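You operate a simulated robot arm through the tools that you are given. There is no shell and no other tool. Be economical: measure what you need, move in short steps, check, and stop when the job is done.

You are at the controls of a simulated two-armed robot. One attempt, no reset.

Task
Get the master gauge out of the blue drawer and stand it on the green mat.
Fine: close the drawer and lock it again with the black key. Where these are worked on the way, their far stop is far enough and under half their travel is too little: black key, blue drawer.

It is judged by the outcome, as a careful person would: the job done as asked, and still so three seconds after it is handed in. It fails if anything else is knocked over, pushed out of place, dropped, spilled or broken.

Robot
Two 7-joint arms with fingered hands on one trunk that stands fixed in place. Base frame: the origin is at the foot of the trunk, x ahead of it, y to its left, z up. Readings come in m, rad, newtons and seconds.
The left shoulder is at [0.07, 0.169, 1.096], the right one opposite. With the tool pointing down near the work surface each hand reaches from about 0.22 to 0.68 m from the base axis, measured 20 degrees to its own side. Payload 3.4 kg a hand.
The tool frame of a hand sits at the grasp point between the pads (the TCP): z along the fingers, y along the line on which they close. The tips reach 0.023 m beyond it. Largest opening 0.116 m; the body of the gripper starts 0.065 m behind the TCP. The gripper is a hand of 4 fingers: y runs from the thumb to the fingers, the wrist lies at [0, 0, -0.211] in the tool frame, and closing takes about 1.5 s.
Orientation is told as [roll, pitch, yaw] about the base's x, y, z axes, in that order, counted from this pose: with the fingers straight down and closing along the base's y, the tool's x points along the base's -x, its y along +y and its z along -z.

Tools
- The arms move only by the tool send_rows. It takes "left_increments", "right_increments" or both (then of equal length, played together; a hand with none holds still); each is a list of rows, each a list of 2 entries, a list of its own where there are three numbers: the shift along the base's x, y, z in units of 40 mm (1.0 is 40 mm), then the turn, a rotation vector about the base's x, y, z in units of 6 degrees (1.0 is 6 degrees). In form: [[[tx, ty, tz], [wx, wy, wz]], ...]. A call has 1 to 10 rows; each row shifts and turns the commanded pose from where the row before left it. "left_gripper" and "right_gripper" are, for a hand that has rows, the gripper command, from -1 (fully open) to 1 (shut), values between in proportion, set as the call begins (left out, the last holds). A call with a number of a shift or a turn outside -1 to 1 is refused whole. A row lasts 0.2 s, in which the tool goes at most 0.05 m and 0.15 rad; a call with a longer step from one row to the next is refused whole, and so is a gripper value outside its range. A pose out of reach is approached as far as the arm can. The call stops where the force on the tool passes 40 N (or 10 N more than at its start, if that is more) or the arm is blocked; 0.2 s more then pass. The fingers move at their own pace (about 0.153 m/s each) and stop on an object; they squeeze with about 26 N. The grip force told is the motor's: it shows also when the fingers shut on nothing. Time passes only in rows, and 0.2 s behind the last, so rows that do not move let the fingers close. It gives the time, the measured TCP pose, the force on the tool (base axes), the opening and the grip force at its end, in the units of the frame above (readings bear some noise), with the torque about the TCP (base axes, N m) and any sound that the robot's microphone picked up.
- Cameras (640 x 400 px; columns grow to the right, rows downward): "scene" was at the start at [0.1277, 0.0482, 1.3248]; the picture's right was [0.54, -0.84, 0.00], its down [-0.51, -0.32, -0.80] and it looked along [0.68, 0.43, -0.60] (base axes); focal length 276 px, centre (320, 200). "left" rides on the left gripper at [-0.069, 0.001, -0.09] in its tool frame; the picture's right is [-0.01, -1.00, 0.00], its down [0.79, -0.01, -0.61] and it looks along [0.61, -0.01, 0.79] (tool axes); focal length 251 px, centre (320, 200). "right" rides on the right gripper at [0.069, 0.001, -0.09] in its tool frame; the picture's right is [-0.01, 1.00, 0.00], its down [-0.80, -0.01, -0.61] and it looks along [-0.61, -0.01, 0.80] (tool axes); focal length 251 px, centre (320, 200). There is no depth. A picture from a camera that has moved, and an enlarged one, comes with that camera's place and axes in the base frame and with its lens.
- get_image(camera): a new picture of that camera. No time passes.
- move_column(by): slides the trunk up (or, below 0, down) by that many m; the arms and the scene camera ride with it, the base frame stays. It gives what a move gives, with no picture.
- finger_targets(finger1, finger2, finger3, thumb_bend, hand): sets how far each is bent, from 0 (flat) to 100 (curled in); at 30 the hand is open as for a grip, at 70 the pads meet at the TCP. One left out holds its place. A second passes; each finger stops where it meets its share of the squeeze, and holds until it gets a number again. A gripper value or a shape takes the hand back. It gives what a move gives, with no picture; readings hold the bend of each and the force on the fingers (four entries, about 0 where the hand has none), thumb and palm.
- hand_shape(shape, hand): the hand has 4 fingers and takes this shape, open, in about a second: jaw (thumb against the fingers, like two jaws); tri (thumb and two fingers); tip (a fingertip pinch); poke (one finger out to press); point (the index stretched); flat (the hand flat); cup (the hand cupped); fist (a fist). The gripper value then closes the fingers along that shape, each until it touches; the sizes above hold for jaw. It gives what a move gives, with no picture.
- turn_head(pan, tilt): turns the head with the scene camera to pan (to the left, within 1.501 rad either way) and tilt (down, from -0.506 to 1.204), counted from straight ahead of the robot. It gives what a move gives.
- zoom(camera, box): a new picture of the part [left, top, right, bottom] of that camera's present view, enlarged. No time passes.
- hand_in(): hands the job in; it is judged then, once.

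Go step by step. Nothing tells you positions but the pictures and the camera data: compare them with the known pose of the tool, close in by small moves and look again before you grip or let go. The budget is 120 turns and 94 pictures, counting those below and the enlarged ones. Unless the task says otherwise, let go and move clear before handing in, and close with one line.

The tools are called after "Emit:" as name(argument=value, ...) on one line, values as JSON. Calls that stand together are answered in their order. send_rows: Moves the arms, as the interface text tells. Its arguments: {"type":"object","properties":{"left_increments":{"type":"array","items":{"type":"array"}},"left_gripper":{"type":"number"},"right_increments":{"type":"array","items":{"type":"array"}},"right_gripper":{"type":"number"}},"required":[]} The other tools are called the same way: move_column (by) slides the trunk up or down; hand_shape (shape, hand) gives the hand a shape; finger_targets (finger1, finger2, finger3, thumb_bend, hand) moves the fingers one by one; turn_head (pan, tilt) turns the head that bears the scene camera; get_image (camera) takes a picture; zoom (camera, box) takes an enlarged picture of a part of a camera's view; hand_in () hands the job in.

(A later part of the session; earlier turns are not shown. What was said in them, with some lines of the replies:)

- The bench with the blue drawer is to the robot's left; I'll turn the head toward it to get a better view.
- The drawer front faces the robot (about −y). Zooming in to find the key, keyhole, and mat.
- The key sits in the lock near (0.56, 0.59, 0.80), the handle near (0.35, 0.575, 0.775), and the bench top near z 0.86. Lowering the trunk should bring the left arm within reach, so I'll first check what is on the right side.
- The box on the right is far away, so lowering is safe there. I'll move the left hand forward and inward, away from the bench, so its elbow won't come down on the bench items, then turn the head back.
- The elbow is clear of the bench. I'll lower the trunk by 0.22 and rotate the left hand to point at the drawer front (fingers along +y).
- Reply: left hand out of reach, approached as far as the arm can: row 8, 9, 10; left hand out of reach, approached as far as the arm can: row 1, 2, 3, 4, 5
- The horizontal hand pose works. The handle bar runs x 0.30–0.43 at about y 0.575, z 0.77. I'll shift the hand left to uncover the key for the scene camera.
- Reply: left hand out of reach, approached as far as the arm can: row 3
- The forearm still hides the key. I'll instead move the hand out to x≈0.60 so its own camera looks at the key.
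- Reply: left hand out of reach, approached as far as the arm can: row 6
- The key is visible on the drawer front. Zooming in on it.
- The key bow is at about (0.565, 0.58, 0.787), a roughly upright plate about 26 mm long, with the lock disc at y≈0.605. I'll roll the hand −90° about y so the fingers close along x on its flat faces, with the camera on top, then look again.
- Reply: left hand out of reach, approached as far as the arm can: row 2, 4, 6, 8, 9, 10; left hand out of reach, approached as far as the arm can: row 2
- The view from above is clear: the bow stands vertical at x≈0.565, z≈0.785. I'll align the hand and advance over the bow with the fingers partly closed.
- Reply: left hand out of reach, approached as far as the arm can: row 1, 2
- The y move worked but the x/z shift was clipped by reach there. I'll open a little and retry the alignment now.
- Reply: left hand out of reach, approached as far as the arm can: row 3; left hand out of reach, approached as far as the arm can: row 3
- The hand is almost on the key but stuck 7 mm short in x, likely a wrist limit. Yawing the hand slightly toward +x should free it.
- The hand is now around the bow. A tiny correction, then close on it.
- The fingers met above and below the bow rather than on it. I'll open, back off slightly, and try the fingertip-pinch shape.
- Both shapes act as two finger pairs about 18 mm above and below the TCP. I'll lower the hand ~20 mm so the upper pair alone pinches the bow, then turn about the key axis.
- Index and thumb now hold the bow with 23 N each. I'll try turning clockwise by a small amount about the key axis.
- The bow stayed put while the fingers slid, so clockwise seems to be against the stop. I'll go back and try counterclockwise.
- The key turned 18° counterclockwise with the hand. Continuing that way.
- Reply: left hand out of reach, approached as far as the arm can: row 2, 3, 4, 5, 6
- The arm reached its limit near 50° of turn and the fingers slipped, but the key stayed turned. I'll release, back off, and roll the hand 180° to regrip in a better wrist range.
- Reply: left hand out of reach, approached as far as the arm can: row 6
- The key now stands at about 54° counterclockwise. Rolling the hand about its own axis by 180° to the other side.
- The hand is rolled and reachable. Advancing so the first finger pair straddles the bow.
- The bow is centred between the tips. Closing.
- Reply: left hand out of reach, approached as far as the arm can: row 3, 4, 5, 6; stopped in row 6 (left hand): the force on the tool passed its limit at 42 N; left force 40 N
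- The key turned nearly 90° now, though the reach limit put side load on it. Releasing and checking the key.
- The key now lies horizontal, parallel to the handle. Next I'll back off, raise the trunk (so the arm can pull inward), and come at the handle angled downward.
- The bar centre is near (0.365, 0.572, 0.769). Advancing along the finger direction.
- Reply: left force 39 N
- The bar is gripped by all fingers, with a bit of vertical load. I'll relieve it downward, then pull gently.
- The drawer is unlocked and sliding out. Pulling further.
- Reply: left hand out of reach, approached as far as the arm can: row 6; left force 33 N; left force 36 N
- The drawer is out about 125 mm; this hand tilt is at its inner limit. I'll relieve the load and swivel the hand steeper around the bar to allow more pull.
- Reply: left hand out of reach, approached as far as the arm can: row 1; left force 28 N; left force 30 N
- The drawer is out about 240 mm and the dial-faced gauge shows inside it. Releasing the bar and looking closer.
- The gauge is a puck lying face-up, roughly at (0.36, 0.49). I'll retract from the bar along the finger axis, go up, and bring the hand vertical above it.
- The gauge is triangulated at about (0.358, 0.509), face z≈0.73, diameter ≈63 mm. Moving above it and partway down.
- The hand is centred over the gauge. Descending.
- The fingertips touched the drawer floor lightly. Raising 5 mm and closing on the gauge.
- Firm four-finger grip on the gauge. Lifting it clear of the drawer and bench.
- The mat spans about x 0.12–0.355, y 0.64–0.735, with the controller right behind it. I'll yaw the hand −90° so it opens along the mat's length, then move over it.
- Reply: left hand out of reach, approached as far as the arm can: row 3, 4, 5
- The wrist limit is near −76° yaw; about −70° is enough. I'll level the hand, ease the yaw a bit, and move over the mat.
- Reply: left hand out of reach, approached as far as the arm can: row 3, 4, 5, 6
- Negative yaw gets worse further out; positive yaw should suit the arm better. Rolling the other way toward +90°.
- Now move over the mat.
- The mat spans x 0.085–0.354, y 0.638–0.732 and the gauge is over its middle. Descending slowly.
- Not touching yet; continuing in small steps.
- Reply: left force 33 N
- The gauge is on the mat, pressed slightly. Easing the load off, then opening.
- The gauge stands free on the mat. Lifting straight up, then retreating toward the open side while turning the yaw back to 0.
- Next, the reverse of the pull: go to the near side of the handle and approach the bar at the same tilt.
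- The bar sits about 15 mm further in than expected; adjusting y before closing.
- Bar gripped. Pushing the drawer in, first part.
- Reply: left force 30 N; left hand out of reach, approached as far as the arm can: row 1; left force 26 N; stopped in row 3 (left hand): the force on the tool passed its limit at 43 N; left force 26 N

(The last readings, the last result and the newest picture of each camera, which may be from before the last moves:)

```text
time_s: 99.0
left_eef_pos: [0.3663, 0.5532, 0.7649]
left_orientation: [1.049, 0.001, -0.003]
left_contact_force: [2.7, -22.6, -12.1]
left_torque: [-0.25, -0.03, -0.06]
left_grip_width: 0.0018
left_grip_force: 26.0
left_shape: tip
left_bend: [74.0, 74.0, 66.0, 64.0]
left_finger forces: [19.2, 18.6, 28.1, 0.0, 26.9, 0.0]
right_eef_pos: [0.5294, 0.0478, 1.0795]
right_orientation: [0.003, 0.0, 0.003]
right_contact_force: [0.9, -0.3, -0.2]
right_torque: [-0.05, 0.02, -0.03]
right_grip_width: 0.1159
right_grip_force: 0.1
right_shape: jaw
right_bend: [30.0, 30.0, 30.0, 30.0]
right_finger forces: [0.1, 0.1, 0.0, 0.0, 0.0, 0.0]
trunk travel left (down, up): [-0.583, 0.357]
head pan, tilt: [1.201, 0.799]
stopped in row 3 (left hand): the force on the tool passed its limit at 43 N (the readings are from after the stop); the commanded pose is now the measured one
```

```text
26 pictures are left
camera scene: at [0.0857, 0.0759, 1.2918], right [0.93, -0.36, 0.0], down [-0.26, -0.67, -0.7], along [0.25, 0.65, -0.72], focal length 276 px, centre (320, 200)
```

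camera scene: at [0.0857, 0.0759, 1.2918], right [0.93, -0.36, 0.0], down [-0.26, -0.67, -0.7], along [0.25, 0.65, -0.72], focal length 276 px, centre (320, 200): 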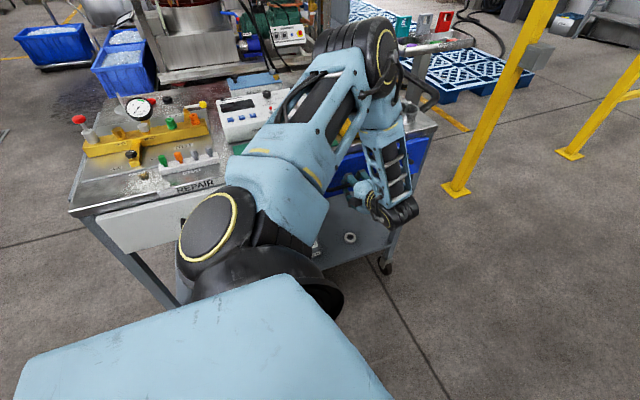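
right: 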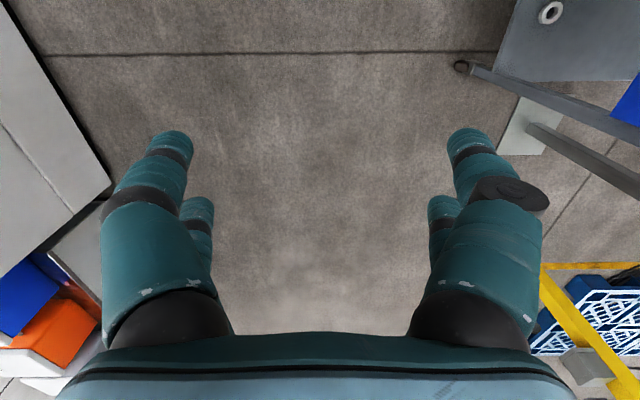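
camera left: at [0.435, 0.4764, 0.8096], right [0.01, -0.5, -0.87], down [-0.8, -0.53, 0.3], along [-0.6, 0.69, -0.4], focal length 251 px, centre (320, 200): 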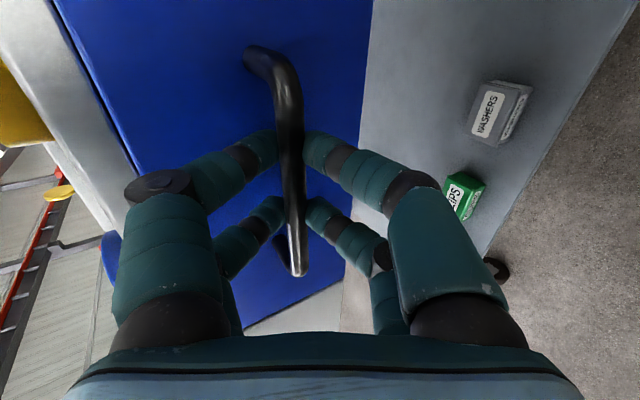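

The drawer is pushed home (force stop at the end). Releasing the bar, backing out and lifting the hand before lowering the trunk for the key.

Emit:
send_rows(left_increments=[[[0, 0, 0], [0, 0, 0]], [[0, 0, 0], [0, 0, 0]], [[0, 0, 0], [0, 0, 0]], [[0, 0, 0], [0, 0, 0]], [[0, -0.6, 0.33], [0, 0, 0]], [[0, -0.6, 0.33], [0, 0, 0]], [[0, -0.6, 0.33], [0, 0, 0]]], left_gripper=-0.3)

Emit:
get_image(camera="left")

```text
time_s: 100.6
left_eef_pos: [0.3639, 0.4821, 0.805]
left_orientation: [1.056, -0.003, -0.001]
left_contact_force: [0.0, 0.7, -0.6]
left_torque: [-0.01, -0.03, -0.04]
left_grip_width: 0.075
left_grip_force: 0.0
left_shape: tip
left_bend: [70.0, 70.0, 70.0, 70.0]
left_finger forces: [0.1, 0.1, 0.0, 0.0, 0.0, 0.0]
right_eef_pos: [0.5284, 0.0474, 1.0804]
right_orientation: [0.001, -0.004, 0.003]
right_contact_force: [0.0, -0.2, 0.2]
right_torque: [0.0, -0.02, 0.02]
right_grip_width: 0.116
right_grip_force: 0.0
right_shape: jaw
right_bend: [30.0, 30.0, 30.0, 30.0]
right_finger forces: [0.0, 0.1, 0.1, 0.0, 0.0, 0.0]
trunk travel left (down, up): [-0.583, 0.357]
head pan, tilt: [1.201, 0.799]
```

```text
25 pictures are left
camera left: at [0.4347, 0.4053, 0.8498], right [0.01, -0.49, -0.87], down [-0.8, -0.53, 0.29], along [-0.61, 0.69, -0.4], focal length 251 px, centre (320, 200)
```

left: 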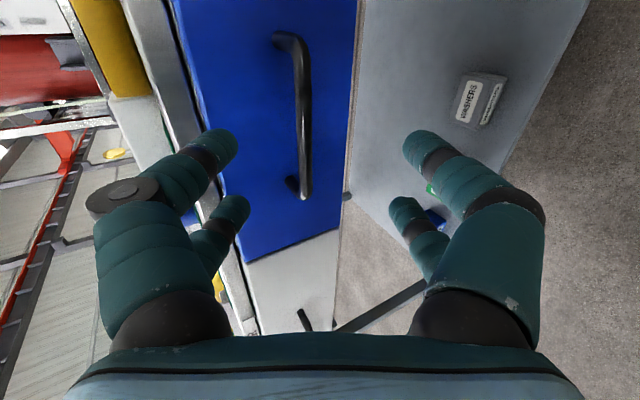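

The drawer front is flush again. Raising, shifting toward the key side, lowering the trunk.

Emit:
send_rows(left_increments=[[[0, -0.1, 0.95], [0, 0, 0]], [[0.7, 0, 0.95], [1, 0, 0]], [[0.7, 0, 0.95], [1, 0, 0]], [[0.7, 0, 0.95], [1, 0, 0]], [[0.7, 0, 0.95], [1, 0, 0]], [[0.7, 0, 0], [1, 0, 0]]])

Emit:
move_column(by=-0.2)

Emit:
get_image(camera="left")

```text
time_s: 102.0
left_eef_pos: [0.5048, 0.4779, 0.9942]
left_orientation: [1.58, 0.001, 0.0]
left_contact_force: [0.6, 0.6, 0.9]
left_torque: [0.01, -0.01, 0.05]
left_grip_width: 0.0749
left_grip_force: 0.0
left_shape: tip
left_bend: [70.0, 70.0, 70.0, 70.0]
left_finger forces: [0.0, 0.0, 0.1, 0.0, 0.0, 0.1]
right_eef_pos: [0.5292, 0.0477, 1.079]
right_orientation: [0.0, 0.0, 0.003]
right_contact_force: [-0.5, 0.3, 0.5]
right_torque: [0.01, 0.02, -0.05]
right_grip_width: 0.1158
right_grip_force: 0.1
right_shape: jaw
right_bend: [30.0, 30.0, 30.0, 30.0]
right_finger forces: [0.1, 0.0, 0.1, 0.0, 0.0, 0.0]
trunk travel left (down, up): [-0.583, 0.357]
head pan, tilt: [1.201, 0.799]
```

```text
time_s: 104.2
left_eef_pos: [0.5033, 0.4761, 0.7937]
left_orientation: [1.578, 0.0, -0.001]
left_contact_force: [-0.2, -0.1, 0.1]
left_torque: [0.01, 0.0, -0.03]
left_grip_width: 0.0753
left_grip_force: 0.1
left_shape: tip
left_bend: [70.0, 70.0, 70.0, 70.0]
left_finger forces: [0.0, 0.0, 0.1, 0.0, 0.0, 0.0]
right_eef_pos: [0.5287, 0.0476, 0.8799]
right_orientation: [0.002, -0.002, 0.002]
right_contact_force: [-0.1, 0.4, -0.3]
right_torque: [-0.05, 0.02, -0.03]
right_grip_width: 0.1158
right_grip_force: 0.1
right_shape: jaw
right_bend: [30.0, 30.0, 30.0, 30.0]
right_finger forces: [0.0, 0.1, 0.1, 0.0, 0.0, 0.0]
trunk travel left (down, up): [-0.383, 0.557]
head pan, tilt: [1.201, 0.799]
```

```text
24 pictures are left
camera left: at [0.5727, 0.3873, 0.7939], right [0.01, 0.01, -1.0], down [-0.8, -0.61, -0.01], along [-0.61, 0.8, 0.0], focal length 251 px, centre (320, 200)
```

left: 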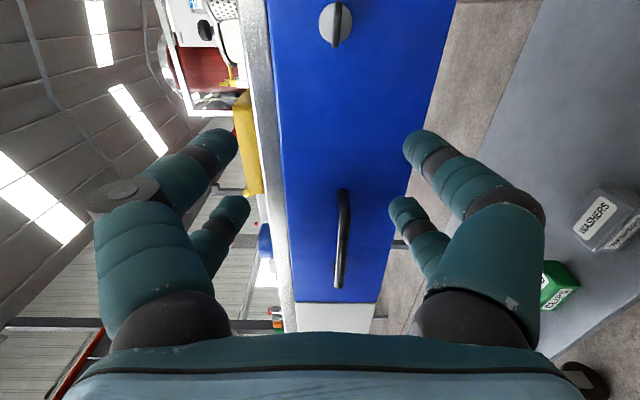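

The bow is horizontal, as left. I'll yaw the hand slightly toward +x and test that the full 90° clockwise roll is reachable in free air before gripping.

Emit:
send_rows(left_increments=[[[0.4, 0.3, 0], [0, 0, -1]], [[0.4, 0.3, 0], [0, 0, -1]], [[0.3, 0.3, 0], [0, 0, -1]]])

Emit:
send_rows(left_increments=[[[0.04, 0, 0.04], [0.309, 0.951, 0]], [[0.04, 0, 0.04], [0.309, 0.951, 0]], [[0.04, 0, 0.04], [0.309, 0.951, 0]], [[0.04, 0, 0.04], [0.309, 0.951, 0]], [[0.04, 0, 0.04], [0.309, 0.951, 0]], [[0.04, 0, 0.04], [0.309, 0.951, 0]], [[0.04, 0, 0.04], [0.309, 0.951, 0]], [[0.04, 0, 0.04], [0.309, 0.951, 0]], [[0.04, 0, 0.04], [0.309, 0.951, 0]], [[0.04, 0, 0.04], [0.309, 0.951, 0]]])

Emit:
send_rows(left_increments=[[[0.0, 0, 0], [0.309, 0.951, 0]], [[0, 0, 0], [0.309, 0.951, 0]], [[0, 0, 0], [0.309, 0.951, 0]], [[0, 0, 0], [0.309, 0.951, 0]], [[0, 0, 0], [0.309, 0.951, 0]]])

```text
time_s: 105.0
left_eef_pos: [0.5496, 0.5139, 0.7931]
left_orientation: [1.577, 0.0, -0.316]
left_contact_force: [0.1, 0.0, 0.4]
left_torque: [0.0, -0.02, 0.01]
left_grip_width: 0.0752
left_grip_force: 0.1
left_shape: tip
left_bend: [70.0, 70.0, 70.0, 70.0]
left_finger forces: [0.0, 0.1, 0.0, 0.0, 0.0, 0.0]
right_eef_pos: [0.5293, 0.0479, 0.8806]
right_orientation: [0.003, -0.002, 0.004]
right_contact_force: [-0.7, 1.0, -0.3]
right_torque: [0.0, 0.02, 0.01]
right_grip_width: 0.116
right_grip_force: 0.1
right_shape: jaw
right_bend: [30.0, 30.0, 30.0, 30.0]
right_finger forces: [0.1, 0.1, 0.0, 0.0, 0.0, 0.0]
trunk travel left (down, up): [-0.383, 0.557]
head pan, tilt: [1.201, 0.799]
```

```text
time_s: 107.2
left_eef_pos: [0.5626, 0.5136, 0.8097]
left_orientation: [1.575, 1.048, -0.318]
left_contact_force: [0.2, -0.3, 0.3]
left_torque: [0.03, 0.01, 0.01]
left_grip_width: 0.0752
left_grip_force: 0.0
left_shape: tip
left_bend: [70.0, 70.0, 70.0, 70.0]
left_finger forces: [0.1, 0.0, 0.1, 0.0, 0.0, 0.0]
right_eef_pos: [0.5292, 0.0481, 0.8794]
right_orientation: [0.0, -0.002, 0.003]
right_contact_force: [0.5, -0.5, 0.2]
right_torque: [-0.02, -0.03, -0.01]
right_grip_width: 0.1157
right_grip_force: 0.0
right_shape: jaw
right_bend: [30.0, 30.0, 30.0, 30.0]
right_finger forces: [0.1, 0.1, 0.0, 0.0, 0.1, 0.0]
trunk travel left (down, up): [-0.383, 0.557]
head pan, tilt: [1.201, 0.799]
```

```text
time_s: 108.3
left_eef_pos: [0.5628, 0.5122, 0.8106]
left_orientation: [-0.643, 1.567, -2.536]
left_contact_force: [-0.1, 0.2, 0.1]
left_torque: [0.0, 0.02, 0.02]
left_grip_width: 0.0753
left_grip_force: 0.1
left_shape: tip
left_bend: [70.0, 70.0, 70.0, 70.0]
left_finger forces: [0.0, 0.0, 0.0, 0.1, 0.0, 0.0]
right_eef_pos: [0.5285, 0.0471, 0.8797]
right_orientation: [0.001, -0.002, 0.002]
right_contact_force: [-0.2, 0.6, -1.0]
right_torque: [-0.02, 0.02, 0.02]
right_grip_width: 0.116
right_grip_force: 0.0
right_shape: jaw
right_bend: [30.0, 30.0, 30.0, 30.0]
right_finger forces: [0.1, 0.1, 0.0, 0.0, 0.0, 0.0]
trunk travel left (down, up): [-0.383, 0.557]
head pan, tilt: [1.201, 0.799]
```

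The full roll is reachable. Rolling back and lining up for the grip with the bow horizontal.

Emit:
send_rows(left_increments=[[[-0.034, 0, -0.039], [-0.309, -0.951, 0]], [[-0.034, 0, -0.039], [-0.309, -0.951, 0]], [[-0.034, 0, -0.039], [-0.309, -0.951, 0]], [[-0.034, 0, -0.039], [-0.309, -0.951, 0]], [[-0.034, 0, -0.039], [-0.309, -0.951, 0]], [[-0.034, 0, -0.039], [-0.309, -0.951, 0]], [[-0.034, 0, -0.039], [-0.309, -0.951, 0]], [[-0.034, 0, -0.039], [-0.309, -0.951, 0]], [[-0.034, 0, -0.039], [-0.309, -0.951, 0]], [[-0.034, 0, -0.039], [-0.309, -0.951, 0]]])

Emit:
send_rows(left_increments=[[[-0.034, 0, -0.039], [-0.309, -0.951, 0]], [[-0.034, 0, -0.039], [-0.309, -0.951, 0]], [[-0.034, 0, -0.039], [-0.309, -0.951, 0]], [[-0.034, 0, -0.039], [-0.309, -0.951, 0]], [[-0.034, 0, -0.039], [-0.309, -0.951, 0]], [[0, 0.5, 0], [0, 0, 0]], [[0, 0.5, 0], [0, 0, 0]]])

Emit:
get_image(camera="left")

```text
time_s: 110.5
left_eef_pos: [0.5489, 0.513, 0.7941]
left_orientation: [1.577, 0.521, -0.316]
left_contact_force: [-0.9, 0.7, -0.3]
left_torque: [-0.01, -0.03, 0.0]
left_grip_width: 0.0752
left_grip_force: 0.1
left_shape: tip
left_bend: [70.0, 70.0, 70.0, 70.0]
left_finger forces: [0.0, 0.0, 0.1, 0.0, 0.0, 0.1]
right_eef_pos: [0.5286, 0.0484, 0.8796]
right_orientation: [0.002, -0.002, 0.002]
right_contact_force: [-0.5, -0.3, -0.3]
right_torque: [0.03, 0.06, -0.02]
right_grip_width: 0.1156
right_grip_force: 0.1
right_shape: jaw
right_bend: [30.0, 30.0, 30.0, 30.0]
right_finger forces: [0.1, 0.0, 0.0, 0.0, 0.0, 0.0]
trunk travel left (down, up): [-0.383, 0.557]
head pan, tilt: [1.201, 0.799]
```

```text
time_s: 112.2
left_eef_pos: [0.5427, 0.5523, 0.7845]
left_orientation: [1.578, -0.001, -0.317]
left_contact_force: [0.5, -0.2, 0.1]
left_torque: [-0.01, 0.02, 0.01]
left_grip_width: 0.0753
left_grip_force: 0.0
left_shape: tip
left_bend: [70.0, 70.0, 70.0, 70.0]
left_finger forces: [0.1, 0.0, 0.0, 0.1, 0.1, 0.0]
right_eef_pos: [0.5284, 0.0474, 0.8797]
right_orientation: [0.003, -0.003, 0.005]
right_contact_force: [0.2, -0.2, 0.3]
right_torque: [0.0, -0.02, 0.0]
right_grip_width: 0.1158
right_grip_force: 0.2
right_shape: jaw
right_bend: [30.0, 30.0, 30.0, 30.0]
right_finger forces: [0.0, 0.0, 0.1, 0.1, 0.0, 0.0]
trunk travel left (down, up): [-0.383, 0.557]
head pan, tilt: [1.201, 0.799]
```

```text
23 pictures are left
camera left: at [0.5807, 0.4465, 0.7843], right [0.01, 0.0, -1.0], down [-0.94, -0.33, -0.01], along [-0.33, 0.94, 0.0], focal length 251 px, centre (320, 200)
```

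left: 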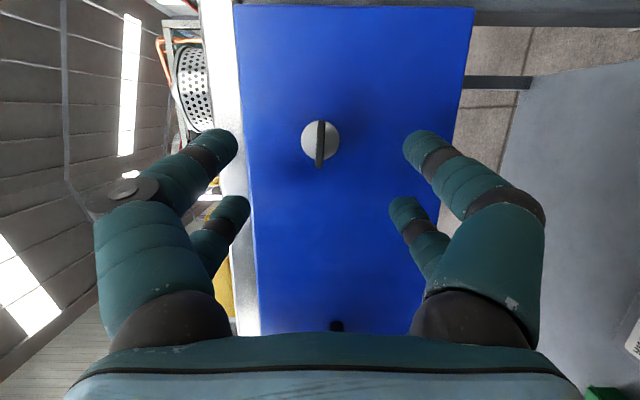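

Aligned. Advancing 20 mm and closing.

Emit:
send_rows(left_increments=[[[0, 0.25, 0], [0, 0, 0]], [[0, 0.24, 0], [0, 0, 0]], [[0, 0, 0], [0, 0, 0]]], left_gripper=0)

Emit:
send_rows(left_increments=[[[0, 0, 0], [0, 0, 0]], [[0, 0, 0], [0, 0, 0]], [[0, 0, 0], [0, 0, 0]], [[0, 0, 0], [0, 0, 0]], [[0, 0, 0], [0, 0, 0]]], left_gripper=1)

Emit:
zoom(camera="left", box=[160, 70, 480, 270])

```text
time_s: 113.0
left_eef_pos: [0.5422, 0.5728, 0.7848]
left_orientation: [1.578, -0.003, -0.318]
left_contact_force: [0.3, 0.8, 0.2]
left_torque: [0.03, 0.02, 0.01]
left_grip_width: 0.0589
left_grip_force: 0.0
left_shape: tip
left_bend: [72.0, 72.0, 72.0, 75.0]
left_finger forces: [0.0, 0.0, 0.0, 0.0, 0.0, 0.1]
right_eef_pos: [0.5286, 0.047, 0.8801]
right_orientation: [0.003, -0.002, 0.004]
right_contact_force: [-1.0, 0.5, -0.5]
right_torque: [0.02, -0.02, -0.01]
right_grip_width: 0.1158
right_grip_force: 0.1
right_shape: jaw
right_bend: [30.0, 30.0, 30.0, 30.0]
right_finger forces: [0.0, 0.1, 0.1, 0.0, 0.0, 0.1]
trunk travel left (down, up): [-0.383, 0.557]
head pan, tilt: [1.201, 0.799]
```

```text
time_s: 114.2
left_eef_pos: [0.5417, 0.5728, 0.7851]
left_orientation: [1.578, 0.0, -0.316]
left_contact_force: [1.4, 1.4, 0.2]
left_torque: [0.0, -0.01, -0.01]
left_grip_width: 0.0
left_grip_force: 26.6
left_shape: tip
left_bend: [68.0, 62.0, 62.0, 70.0]
left_finger forces: [23.7, 0.0, 0.0, 0.1, 22.5, 0.0]
right_eef_pos: [0.5286, 0.0483, 0.8803]
right_orientation: [0.001, -0.002, 0.004]
right_contact_force: [-0.6, 0.0, 0.0]
right_torque: [-0.01, 0.01, -0.03]
right_grip_width: 0.116
right_grip_force: 0.0
right_shape: jaw
right_bend: [30.0, 30.0, 30.0, 30.0]
right_finger forces: [0.0, 0.0, 0.2, 0.0, 0.0, 0.1]
trunk travel left (down, up): [-0.383, 0.557]
head pan, tilt: [1.201, 0.799]
```

```text
2.00 times, centred on (320, 170) of left
camera zoom: at [0.5799, 0.4661, 0.785], right [0.01, 0.0, -1.0], down [-0.94, -0.33, -0.01], along [-0.33, 0.94, 0.0], focal length 503 px, centre (320, 260)
```

zoom: 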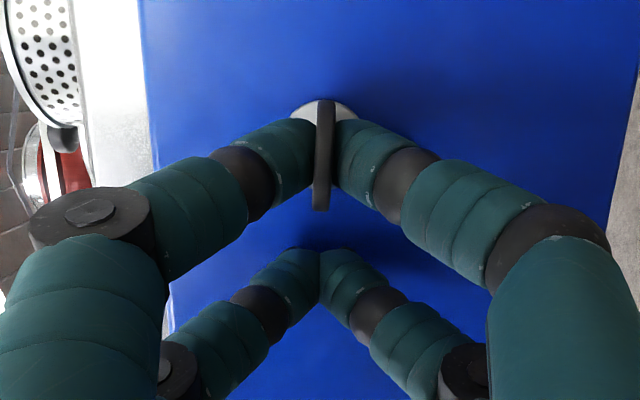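

Good pinch on the bow. Turning clockwise, first 36°.

Emit:
send_rows(left_increments=[[[0.0025, -0.0008, 0.051], [0.309, 0.951, 0]], [[0.0076, -0.0025, 0.0504], [0.309, 0.951, 0]], [[0.0126, -0.0041, 0.0493], [0.309, 0.951, 0]], [[0.0174, -0.0056, 0.0476], [0.309, 0.951, 0]], [[0.022, -0.0072, 0.0455], [0.309, 0.951, 0]], [[0.0264, -0.0086, 0.0428], [0.309, 0.951, 0]]])

Emit:
zoom(camera="left", box=[160, 70, 480, 270])

```text
time_s: 115.5
left_eef_pos: [0.5451, 0.5715, 0.7969]
left_orientation: [1.576, 0.63, -0.317]
left_contact_force: [-5.7, -0.9, -5.2]
left_torque: [-0.15, 0.13, 0.09]
left_grip_width: 0.0
left_grip_force: 25.6
left_shape: tip
left_bend: [68.0, 62.0, 62.0, 70.0]
left_finger forces: [23.8, 0.0, 0.1, 0.0, 30.7, 0.0]
right_eef_pos: [0.5286, 0.048, 0.88]
right_orientation: [0.0, -0.002, 0.004]
right_contact_force: [-0.5, -0.3, 1.1]
right_torque: [-0.02, -0.03, -0.01]
right_grip_width: 0.116
right_grip_force: 0.0
right_shape: jaw
right_bend: [30.0, 30.0, 30.0, 30.0]
right_finger forces: [0.0, 0.0, 0.0, 0.1, 0.1, 0.0]
trunk travel left (down, up): [-0.383, 0.557]
head pan, tilt: [1.201, 0.799]
```

```text
2.00 times, centred on (320, 170) of left
camera zoom: at [0.5712, 0.4688, 0.756], right [-0.55, 0.18, -0.81], down [-0.8, -0.37, 0.46], along [-0.22, 0.91, 0.36], focal length 503 px, centre (320, 260)
```

zoom: 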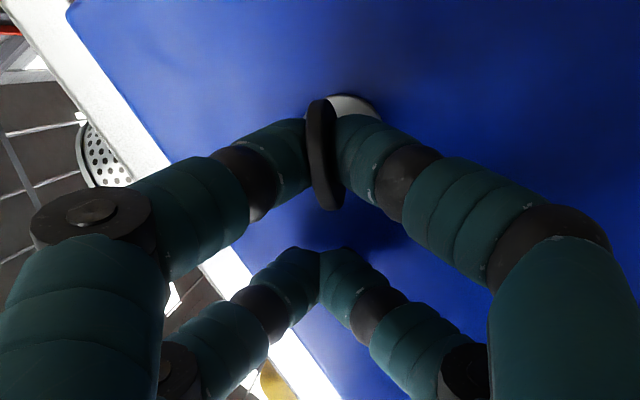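

The key is following. Continuing to the full turn.

Emit:
send_rows(left_increments=[[[0.0305, -0.0099, 0.0396], [0.309, 0.951, 0]], [[0.0343, -0.0111, 0.0361], [0.309, 0.951, 0]], [[0.0377, -0.0122, 0.0321], [0.309, 0.951, 0]], [[0.0407, -0.0132, 0.0278], [0.309, 0.951, 0]], [[0.0432, -0.014, 0.0232], [0.309, 0.951, 0]], [[0.0453, -0.0147, 0.0183], [0.309, 0.951, 0]]])

Emit:
zoom(camera="left", box=[160, 70, 480, 270])

```text
time_s: 117.0
left_eef_pos: [0.5557, 0.5696, 0.8035]
left_orientation: [1.564, 1.26, -0.328]
left_contact_force: [-10.6, -8.6, -12.7]
left_torque: [-0.49, 0.28, 0.09]
left_grip_width: 0.0
left_grip_force: 25.7
left_shape: tip
left_bend: [68.0, 62.0, 62.0, 71.0]
left_finger forces: [22.4, 0.1, 0.1, 0.1, 38.2, 0.0]
right_eef_pos: [0.529, 0.0479, 0.8815]
right_orientation: [0.002, -0.003, 0.003]
right_contact_force: [0.0, 0.4, -0.1]
right_torque: [0.04, 0.01, 0.03]
right_grip_width: 0.1162
right_grip_force: 0.1
right_shape: jaw
right_bend: [30.0, 30.0, 30.0, 30.0]
right_finger forces: [0.0, 0.0, 0.0, 0.0, 0.0, 0.0]
trunk travel left (down, up): [-0.383, 0.557]
head pan, tilt: [1.201, 0.799]
```

```text
2.00 times, centred on (320, 170) of left
camera zoom: at [0.5476, 0.4773, 0.7384], right [-0.9, 0.3, -0.31], down [-0.43, -0.5, 0.76], along [0.07, 0.82, 0.57], focal length 503 px, centre (320, 260)
```

zoom: 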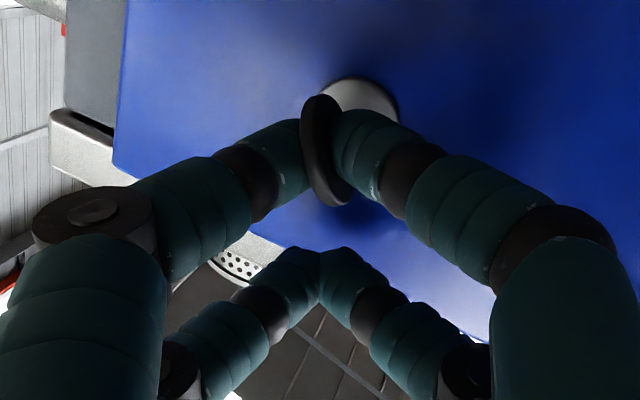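

Emit:
send_rows(left_increments=[[[0.02, -0.03, -0.02], [0.309, 0.951, 0]], [[0.03, -0.02, -0.01], [0.309, 0.951, 0]], [[0.04, -0.0157, 0.0027], [0.309, 0.951, 0]], [[0.04, -0.01, 0], [0.309, 0.951, 0]], [[0.04, 0, -0.01], [0.309, 0.951, 0]]])

Emit:
zoom(camera="left", box=[160, 70, 480, 270])

```text
time_s: 118.2
left_eef_pos: [0.5625, 0.5647, 0.8036]
left_orientation: [-1.55, 1.36, 2.842]
left_contact_force: [1.6, -0.6, -2.1]
left_torque: [-0.25, -0.05, 0.03]
left_grip_width: 0.0
left_grip_force: 25.9
left_shape: tip
left_bend: [66.0, 62.0, 62.0, 71.0]
left_finger forces: [27.9, 0.0, 0.0, 0.0, 27.0, 0.0]
right_eef_pos: [0.5304, 0.0479, 0.8804]
right_orientation: [0.0, -0.002, 0.004]
right_contact_force: [0.0, 1.1, -0.5]
right_torque: [-0.02, 0.04, -0.02]
right_grip_width: 0.1163
right_grip_force: 0.1
right_shape: jaw
right_bend: [30.0, 30.0, 30.0, 30.0]
right_finger forces: [0.0, 0.0, 0.0, 0.1, 0.1, 0.1]
trunk travel left (down, up): [-0.383, 0.557]
head pan, tilt: [1.201, 0.799]
```

```text
2.00 times, centred on (320, 170) of left
camera zoom: at [0.5222, 0.4848, 0.7363], right [-0.93, 0.31, 0.2], down [-0.04, -0.62, 0.78], along [0.37, 0.72, 0.59], focal length 503 px, centre (320, 260)
```

zoom: 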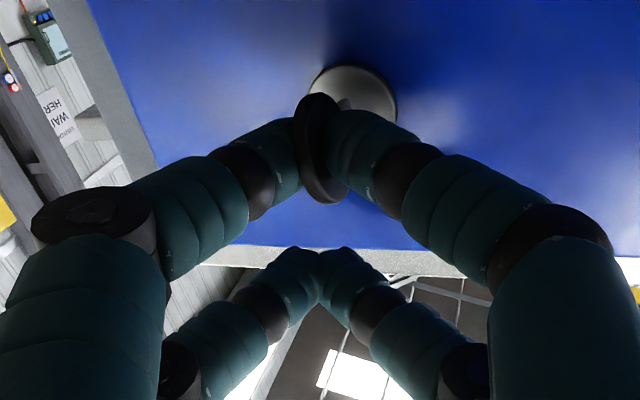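

Over-rotated a little past 90°. Releasing and backing off to check the key.

Emit:
send_rows(left_increments=[[[0, 0, 0], [0, 0, 0]], [[0, 0, 0], [0, 0, 0]], [[0, 0, 0], [0, 0, 0]], [[0, 0, 0], [0, 0, 0]], [[0, -0.5, 0], [0, 0, 0]], [[0, -0.5, 0], [0, 0, 0]]], left_gripper=-0.3)

Emit:
get_image(camera="left")

```text
time_s: 119.5
left_eef_pos: [0.5617, 0.524, 0.8036]
left_orientation: [-1.551, 1.361, 2.841]
left_contact_force: [0.6, 1.4, 0.7]
left_torque: [-0.01, -0.04, 0.01]
left_grip_width: 0.0747
left_grip_force: 0.0
left_shape: tip
left_bend: [70.0, 70.0, 70.0, 70.0]
left_finger forces: [0.0, 0.0, 0.0, 0.0, 0.1, 0.1]
right_eef_pos: [0.5291, 0.0486, 0.8809]
right_orientation: [0.003, -0.001, 0.004]
right_contact_force: [0.8, 0.0, -0.2]
right_torque: [-0.01, -0.03, 0.03]
right_grip_width: 0.1158
right_grip_force: 0.0
right_shape: jaw
right_bend: [30.0, 30.0, 30.0, 30.0]
right_finger forces: [0.0, 0.0, 0.1, 0.0, 0.0, 0.1]
trunk travel left (down, up): [-0.383, 0.557]
head pan, tilt: [1.201, 0.799]
```

```text
18 pictures are left
camera left: at [0.5217, 0.444, 0.7358], right [-0.93, 0.31, 0.2], down [-0.04, -0.62, 0.78], along [0.37, 0.72, 0.59], focal length 251 px, centre (320, 200)
```

left: 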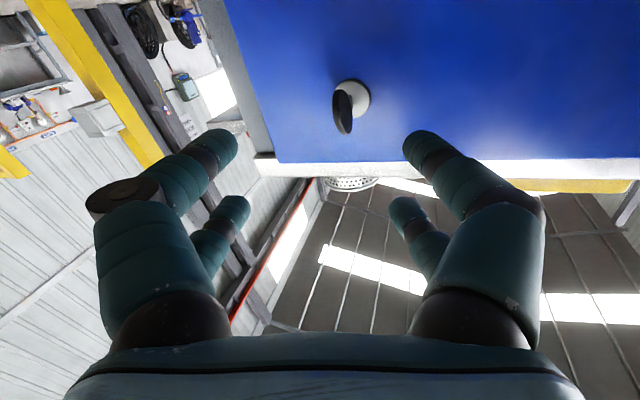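

The key looks upright again. I'll roll the hand back, retreat, and raise the trunk for a clear scene view.

Emit:
send_rows(left_increments=[[[-0.1, -0.3, 0], [-0.309, -0.951, 0]], [[-0.1, -0.2, 0], [-0.309, -0.951, 0]], [[-0.1, 0, 0], [-0.309, -0.951, 0]], [[-0.1, 0, 0], [-0.309, -0.951, 0]], [[-0.1, 0, 0], [-0.309, -0.951, 0]], [[-0.1, 0, 0], [-0.309, -0.951, 0]], [[-0.1, 0, 0], [-0.309, -0.951, 0]], [[-0.1, 0, 0], [-0.309, -0.951, 0]], [[-0.1, 0, 0], [-0.309, -0.951, 0]], [[-0.1, 0, 0], [-0.309, -0.951, 0]]])

Emit:
send_rows(left_increments=[[[-0.1, 0, 0], [-0.309, -0.951, 0]], [[-0.1, 0, 0], [-0.309, -0.951, 0]], [[-0.1, 0, 0], [-0.309, -0.951, 0]], [[-0.1, 0, 0], [-0.309, -0.951, 0]], [[-0.1, 0, 0], [-0.309, -0.951, 0]], [[-0.1, 0, 0], [-0.309, -0.951, 0]], [[-0.1, 0, 0], [-0.309, -0.951, 0]]])

Emit:
move_column(by=0.2)

Emit:
get_image(camera="scene")

```text
time_s: 121.8
left_eef_pos: [0.5211, 0.5056, 0.803]
left_orientation: [1.577, 0.731, -0.315]
left_contact_force: [-0.7, -0.2, 0.4]
left_torque: [-0.02, 0.0, 0.02]
left_grip_width: 0.0749
left_grip_force: 0.1
left_shape: tip
left_bend: [70.0, 70.0, 70.0, 70.0]
left_finger forces: [0.0, 0.1, 0.1, 0.0, 0.0, 0.0]
right_eef_pos: [0.5273, 0.0486, 0.881]
right_orientation: [0.001, -0.003, 0.003]
right_contact_force: [-0.3, -0.3, -0.3]
right_torque: [-0.01, 0.01, -0.03]
right_grip_width: 0.1161
right_grip_force: 0.1
right_shape: jaw
right_bend: [30.0, 30.0, 30.0, 30.0]
right_finger forces: [0.1, 0.1, 0.0, 0.0, 0.1, 0.0]
trunk travel left (down, up): [-0.383, 0.557]
head pan, tilt: [1.201, 0.799]
```

```text
time_s: 123.3
left_eef_pos: [0.4935, 0.5071, 0.8028]
left_orientation: [1.578, -0.004, -0.316]
left_contact_force: [0.2, 0.1, -0.6]
left_torque: [0.01, 0.02, -0.01]
left_grip_width: 0.0748
left_grip_force: 0.0
left_shape: tip
left_bend: [70.0, 70.0, 70.0, 70.0]
left_finger forces: [0.0, 0.0, 0.1, 0.1, 0.0, 0.1]
right_eef_pos: [0.5293, 0.048, 0.8798]
right_orientation: [0.003, -0.002, 0.002]
right_contact_force: [0.8, -0.4, -0.6]
right_torque: [0.03, 0.03, 0.02]
right_grip_width: 0.116
right_grip_force: 0.1
right_shape: jaw
right_bend: [30.0, 30.0, 30.0, 30.0]
right_finger forces: [0.0, 0.0, 0.1, 0.0, 0.1, 0.0]
trunk travel left (down, up): [-0.383, 0.557]
head pan, tilt: [1.201, 0.799]
```

```text
time_s: 125.5
left_eef_pos: [0.4952, 0.5067, 1.0021]
left_orientation: [1.579, 0.0, -0.317]
left_contact_force: [0.3, -1.2, 0.9]
left_torque: [-0.01, 0.03, 0.01]
left_grip_width: 0.0748
left_grip_force: 0.0
left_shape: tip
left_bend: [70.0, 70.0, 70.0, 70.0]
left_finger forces: [0.1, 0.1, 0.0, 0.1, 0.1, 0.0]
right_eef_pos: [0.5299, 0.0468, 1.0789]
right_orientation: [0.002, -0.002, 0.005]
right_contact_force: [-0.2, -0.6, -0.4]
right_torque: [-0.01, -0.02, 0.0]
right_grip_width: 0.1159
right_grip_force: 0.1
right_shape: jaw
right_bend: [30.0, 30.0, 30.0, 30.0]
right_finger forces: [0.1, 0.1, 0.0, 0.1, 0.0, 0.1]
trunk travel left (down, up): [-0.583, 0.357]
head pan, tilt: [1.201, 0.799]
```

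```text
17 pictures are left
camera scene: at [0.0836, 0.0768, 1.2915], right [0.93, -0.36, 0.0], down [-0.26, -0.67, -0.7], along [0.25, 0.65, -0.72], focal length 276 px, centre (320, 200)
```

scene: 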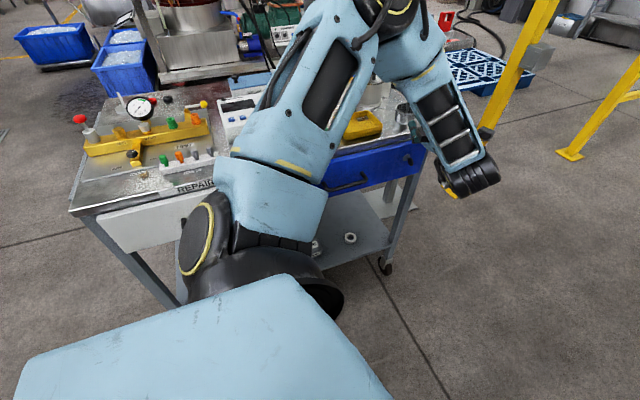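

Emit:
zoom(camera="scene", box=[320, 120, 432, 190])

```text
5.71 times, centred on (376, 155) of scene
camera zoom: at [0.0836, 0.0768, 1.2915], right [0.93, -0.36, 0.0], down [-0.26, -0.67, -0.7], along [0.25, 0.65, -0.72], focal length 1574 px, centre (0, 457)
```

zoom: 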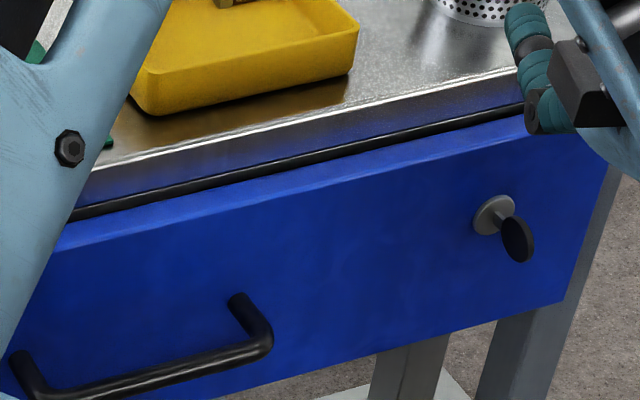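

The key and drawer look like they did at the start. As a check on the lock I'll grip the handle again and give it a gentle tug.

Emit:
send_rows(left_increments=[[[-0.6, -0.1, 0], [-1, 0, 1]], [[-0.6, -0.1, 0], [-1, 0, 1]], [[-0.6, -0.1, -0.6], [-1, 0, 1]], [[-0.6, 0, -0.8], [-1, 0, 0]], [[-0.6, 0, -0.9], [-1, 0, 0]], [[-0.2, 0, -0.9], [0, 0, 0]], [[0, 0, -0.9], [0, 0, 0]], [[0, 0, -0.8], [0, 0, 0]]])

Emit:
get_image(camera="left")

```text
time_s: 127.3
left_eef_pos: [0.3646, 0.4955, 0.8068]
left_orientation: [1.06, -0.045, 0.02]
left_contact_force: [0.8, -0.2, 0.5]
left_torque: [0.0, 0.0, 0.01]
left_grip_width: 0.0754
left_grip_force: 0.1
left_shape: tip
left_bend: [70.0, 70.0, 70.0, 70.0]
left_finger forces: [0.0, 0.1, 0.1, 0.1, 0.0, 0.0]
right_eef_pos: [0.5287, 0.049, 1.0797]
right_orientation: [0.003, -0.001, 0.005]
right_contact_force: [-0.6, -1.1, 0.7]
right_torque: [0.04, 0.05, 0.02]
right_grip_width: 0.116
right_grip_force: 0.1
right_shape: jaw
right_bend: [30.0, 30.0, 30.0, 30.0]
right_finger forces: [0.0, 0.1, 0.0, 0.1, 0.0, 0.0]
trunk travel left (down, up): [-0.583, 0.357]
head pan, tilt: [1.201, 0.799]
```

```text
15 pictures are left
camera left: at [0.4343, 0.419, 0.8547], right [0.06, -0.49, -0.87], down [-0.8, -0.55, 0.25], along [-0.6, 0.68, -0.42], focal length 251 px, centre (320, 200)
```

left: 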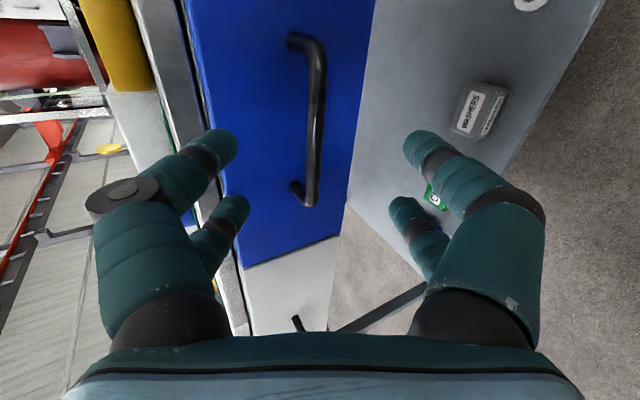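

Emit:
send_rows(left_increments=[[[0, 0.5, -0.27], [0, 0, 0]], [[0, 0.5, -0.27], [0, 0, 0]], [[0, 0.5, -0.27], [0, 0, 0]]])

Emit:
send_rows(left_increments=[[[0, 0, 0], [0, 0, 0]], [[0, 0, 0], [0, 0, 0]], [[0, 0, 0], [0, 0, 0]], [[0, 0, 0], [0, 0, 0]], [[0, 0, 0], [0, 0, 0]], [[0, 0, 0], [0, 0, 0]]], left_gripper=1)

Emit:
send_rows(left_increments=[[[0, -0.08, -0.08], [0, 0, 0]], [[0, -0.08, 0], [0, 0, 0]], [[0, -0.08, 0], [0, 0, 0]]])

```text
time_s: 128.1
left_eef_pos: [0.3663, 0.5557, 0.7755]
left_orientation: [1.059, -0.045, 0.02]
left_contact_force: [-0.5, 0.5, -0.5]
left_torque: [-0.02, 0.01, 0.0]
left_grip_width: 0.0749
left_grip_force: 0.1
left_shape: tip
left_bend: [70.0, 70.0, 70.0, 70.0]
left_finger forces: [0.0, 0.0, 0.1, 0.1, 0.0, 0.0]
right_eef_pos: [0.5292, 0.0473, 1.0808]
right_orientation: [0.0, 0.0, 0.002]
right_contact_force: [-0.5, 0.8, 0.5]
right_torque: [-0.01, 0.0, 0.0]
right_grip_width: 0.1159
right_grip_force: 0.1
right_shape: jaw
right_bend: [30.0, 30.0, 30.0, 30.0]
right_finger forces: [0.1, 0.0, 0.0, 0.1, 0.0, 0.0]
trunk travel left (down, up): [-0.583, 0.357]
head pan, tilt: [1.201, 0.799]
```

```text
time_s: 129.5
left_eef_pos: [0.3662, 0.5559, 0.7737]
left_orientation: [1.059, -0.044, 0.019]
left_contact_force: [-0.2, 1.7, -0.9]
left_torque: [0.0, 0.0, -0.04]
left_grip_width: 0.0049
left_grip_force: 26.1
left_shape: tip
left_bend: [72.0, 72.0, 70.0, 71.0]
left_finger forces: [23.4, 23.3, 22.8, 0.1, 23.6, 0.0]
right_eef_pos: [0.5298, 0.0478, 1.0805]
right_orientation: [0.001, -0.003, 0.005]
right_contact_force: [0.5, -0.3, -0.4]
right_torque: [0.01, 0.02, 0.02]
right_grip_width: 0.1156
right_grip_force: 0.0
right_shape: jaw
right_bend: [30.0, 30.0, 30.0, 30.0]
right_finger forces: [0.1, 0.1, 0.0, 0.0, 0.0, 0.0]
trunk travel left (down, up): [-0.583, 0.357]
head pan, tilt: [1.201, 0.799]
```

```text
time_s: 130.3
left_eef_pos: [0.3651, 0.549, 0.7716]
left_orientation: [1.06, -0.048, 0.021]
left_contact_force: [7.1, 28.1, 14.5]
left_torque: [0.36, 0.03, -0.22]
left_grip_width: 0.0027
left_grip_force: 25.8
left_shape: tip
left_bend: [71.0, 71.0, 70.0, 72.0]
left_finger forces: [28.9, 29.1, 13.6, 0.0, 12.8, 0.0]
right_eef_pos: [0.5285, 0.0507, 1.0809]
right_orientation: [-0.002, -0.002, 0.004]
right_contact_force: [0.4, 0.5, 0.0]
right_torque: [-0.01, -0.01, 0.02]
right_grip_width: 0.1159
right_grip_force: 0.2
right_shape: jaw
right_bend: [30.0, 30.0, 30.0, 30.0]
right_finger forces: [0.0, 0.0, 0.1, 0.0, 0.1, 0.0]
trunk travel left (down, up): [-0.583, 0.357]
head pan, tilt: [1.201, 0.799]
```

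The drawer resists with 28 N, where it slid at about 2 N before, so it is locked. Relaxing the pull, releasing and moving clear.

Emit:
send_rows(left_increments=[[[0, 0.1, 0.04], [0, 0, 0]], [[0, 0.08, 0.04], [0, 0, 0]], [[0, 0, 0], [0, 0, 0]]])

Emit:
send_rows(left_increments=[[[0, 0, 0], [0, 0, 0]], [[0, 0, 0], [0, 0, 0]], [[0, 0, 0], [0, 0, 0]], [[0, 0, 0], [0, 0, 0]], [[0, -0.6, 0.33], [0, 0, 0]], [[0, -0.6, 0.33], [0, 0, 0]], [[0, -0.6, 0.33], [0, 0, 0]]], left_gripper=-0.3)

Emit:
send_rows(left_increments=[[[0, -0.2, 0.9], [0, 0, 0]], [[0, -0.2, 0.9], [0, 0, 0]], [[0.4, -0.2, 0.8], [0, 0, 0]], [[0.5, -0.2, 0.8], [-1, 0, 0]], [[0.6, -0.2, 0.7], [-1, 0, 0]], [[0.6, -0.3, 0.6], [-1, 0, 0]], [[0.6, -0.3, 0], [-1, 0, 0]]])

Emit:
turn_head(pan=1.1, tilt=0.75)

Emit:
get_image(camera="scene")

```text
time_s: 131.1
left_eef_pos: [0.3661, 0.5507, 0.7735]
left_orientation: [1.057, -0.043, 0.019]
left_contact_force: [0.6, -1.4, -5.8]
left_torque: [-0.11, -0.01, -0.08]
left_grip_width: 0.0032
left_grip_force: 26.0
left_shape: tip
left_bend: [71.0, 71.0, 70.0, 72.0]
left_finger forces: [21.9, 22.1, 25.3, 0.0, 25.3, 0.0]
right_eef_pos: [0.5286, 0.0471, 1.0794]
right_orientation: [0.0, -0.002, 0.002]
right_contact_force: [-0.2, -0.8, 0.3]
right_torque: [-0.02, -0.01, -0.01]
right_grip_width: 0.1156
right_grip_force: 0.0
right_shape: jaw
right_bend: [30.0, 30.0, 30.0, 30.0]
right_finger forces: [0.0, 0.0, 0.0, 0.1, 0.1, 0.0]
trunk travel left (down, up): [-0.583, 0.357]
head pan, tilt: [1.201, 0.799]
```

```text
time_s: 132.7
left_eef_pos: [0.3662, 0.4789, 0.8155]
left_orientation: [1.059, -0.045, 0.019]
left_contact_force: [-0.4, -0.4, -0.4]
left_torque: [0.01, 0.0, 0.0]
left_grip_width: 0.0747
left_grip_force: 0.1
left_shape: tip
left_bend: [70.0, 70.0, 70.0, 70.0]
left_finger forces: [0.0, 0.1, 0.1, 0.0, 0.0, 0.0]
right_eef_pos: [0.5286, 0.0482, 1.0806]
right_orientation: [0.003, -0.001, 0.003]
right_contact_force: [0.5, -0.1, 0.1]
right_torque: [0.02, 0.01, 0.02]
right_grip_width: 0.1159
right_grip_force: 0.0
right_shape: jaw
right_bend: [30.0, 30.0, 30.0, 30.0]
right_finger forces: [0.0, 0.1, 0.0, 0.0, 0.0, 0.1]
trunk travel left (down, up): [-0.583, 0.357]
head pan, tilt: [1.201, 0.799]
```

```text
time_s: 134.3
left_eef_pos: [0.4744, 0.4174, 1.0025]
left_orientation: [0.64, -0.033, 0.035]
left_contact_force: [-0.2, -0.2, 0.1]
left_torque: [0.01, -0.01, 0.02]
left_grip_width: 0.0748
left_grip_force: 0.0
left_shape: tip
left_bend: [70.0, 70.0, 70.0, 70.0]
left_finger forces: [0.1, 0.1, 0.0, 0.0, 0.0, 0.1]
right_eef_pos: [0.5294, 0.0481, 1.0804]
right_orientation: [0.001, -0.003, 0.004]
right_contact_force: [0.6, -0.2, 0.3]
right_torque: [0.02, 0.02, 0.0]
right_grip_width: 0.1159
right_grip_force: 0.1
right_shape: jaw
right_bend: [30.0, 30.0, 30.0, 30.0]
right_finger forces: [0.1, 0.0, 0.0, 0.1, 0.0, 0.0]
trunk travel left (down, up): [-0.583, 0.357]
head pan, tilt: [1.201, 0.799]
```

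```text
time_s: 135.0
left_eef_pos: [0.4745, 0.4166, 1.0032]
left_orientation: [0.641, -0.035, 0.037]
left_contact_force: [0.2, 0.3, -0.9]
left_torque: [-0.05, 0.01, -0.01]
left_grip_width: 0.075
left_grip_force: 0.0
left_shape: tip
left_bend: [70.0, 70.0, 70.0, 70.0]
left_finger forces: [0.0, 0.0, 0.1, 0.1, 0.1, 0.0]
right_eef_pos: [0.5282, 0.0488, 1.0804]
right_orientation: [0.002, -0.003, 0.002]
right_contact_force: [-0.6, 0.0, 0.2]
right_torque: [-0.02, -0.01, 0.01]
right_grip_width: 0.1158
right_grip_force: 0.0
right_shape: jaw
right_bend: [30.0, 30.0, 30.0, 30.0]
right_finger forces: [0.0, 0.0, 0.0, 0.0, 0.0, 0.0]
trunk travel left (down, up): [-0.583, 0.357]
head pan, tilt: [1.1, 0.75]
```

```text
14 pictures are left
camera scene: at [0.0918, 0.0754, 1.2956], right [0.89, -0.45, 0.0], down [-0.31, -0.61, -0.73], along [0.33, 0.65, -0.68], focal length 276 px, centre (320, 200)
```

scene: 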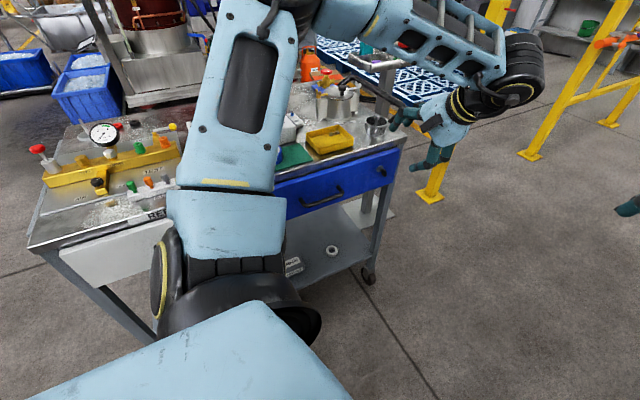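

Emit:
zoom(camera="scene", box=[300, 140, 412, 210])

Emit:
send_rows(left_increments=[[[-0.6, 0.2, 0.4], [-1, 0, 0]], [[-0.6, 0.2, 0.4], [-1, 0, 0]], [[-0.6, 0.2, 0.4], [-1, 0, 0]], [[-0.6, 0.2, 0.3], [-1, 0, 0]], [[-0.6, 0.2, 0], [-1, 0, 0]], [[-0.6, 0.2, 0], [-1, 0, 0]]])

Emit:
get_image(camera="left")

Emit:
get_image(camera="scene")

```text
5.71 times, centred on (356, 175) of scene
camera zoom: at [0.0918, 0.0754, 1.2956], right [0.89, -0.45, 0.0], down [-0.31, -0.61, -0.73], along [0.33, 0.65, -0.68], focal length 1574 px, centre (114, 343)
```

zoom: 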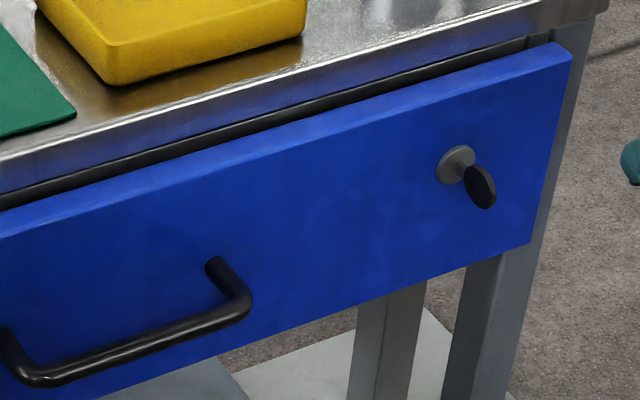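

```text
time_s: 136.4
left_eef_pos: [0.3275, 0.4649, 1.0638]
left_orientation: [0.011, -0.008, 0.047]
left_contact_force: [-0.3, 0.1, 0.6]
left_torque: [0.02, 0.02, -0.04]
left_grip_width: 0.0749
left_grip_force: 0.2
left_shape: tip
left_bend: [70.0, 70.0, 70.0, 70.0]
left_finger forces: [0.0, 0.0, 0.0, 0.0, 0.0, 0.1]
right_eef_pos: [0.5283, 0.0487, 1.08]
right_orientation: [0.0, -0.001, 0.004]
right_contact_force: [-0.7, -0.1, -0.1]
right_torque: [-0.01, 0.0, -0.01]
right_grip_width: 0.1159
right_grip_force: 0.1
right_shape: jaw
right_bend: [30.0, 30.0, 30.0, 30.0]
right_finger forces: [0.0, 0.1, 0.0, 0.0, 0.0, 0.0]
trunk travel left (down, up): [-0.583, 0.357]
head pan, tilt: [1.1, 0.75]
```

```text
12 pictures are left
camera left: at [0.397, 0.4684, 1.1531], right [0.06, -1.0, -0.01], down [-0.8, -0.05, 0.6], along [-0.6, -0.03, -0.8], focal length 251 px, centre (320, 200)
```

left: 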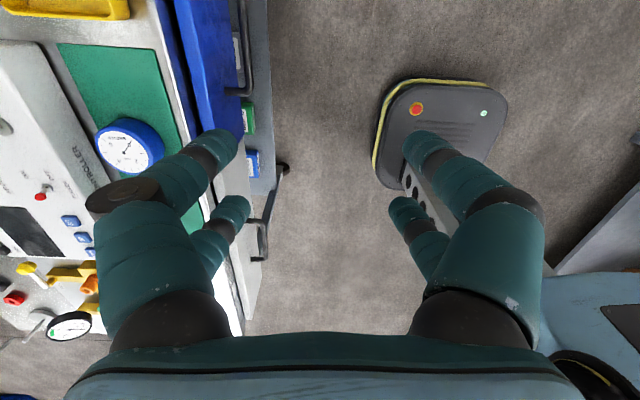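

```text
11 pictures are left
camera scene: at [0.0909, 0.0764, 1.2956], right [0.89, -0.45, 0.0], down [-0.31, -0.61, -0.73], along [0.33, 0.65, -0.68], focal length 276 px, centre (320, 200)
```

scene: 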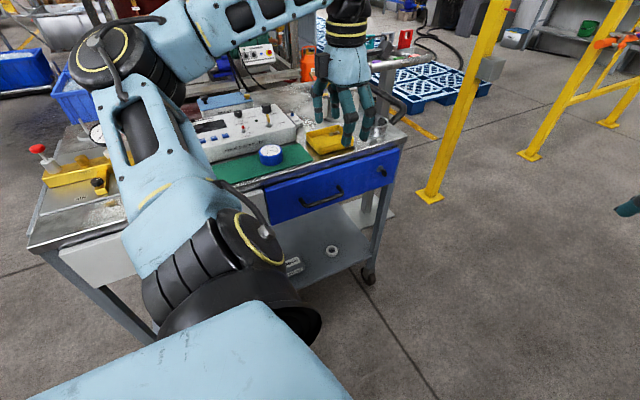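

Emit:
zoom(camera="scene", box=[180, 80, 420, 230])

```text
2.67 times, centred on (300, 155) of scene
camera zoom: at [0.0909, 0.0764, 1.2956], right [0.89, -0.45, 0.0], down [-0.31, -0.61, -0.73], along [0.33, 0.65, -0.68], focal length 734 px, centre (373, 320)
```

zoom: 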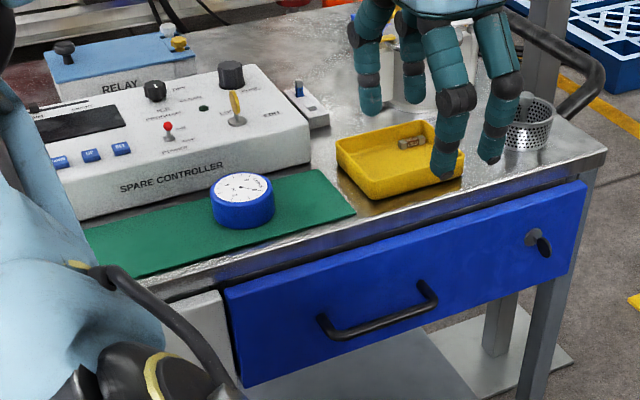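

The master gauge is standing on the green mat. The blue drawer is closed and locked again with the black key, and it held against a tug. Nothing else was moved, and the hands are clear.

Emit:
hand_in()

```text
The job is handed in.
```
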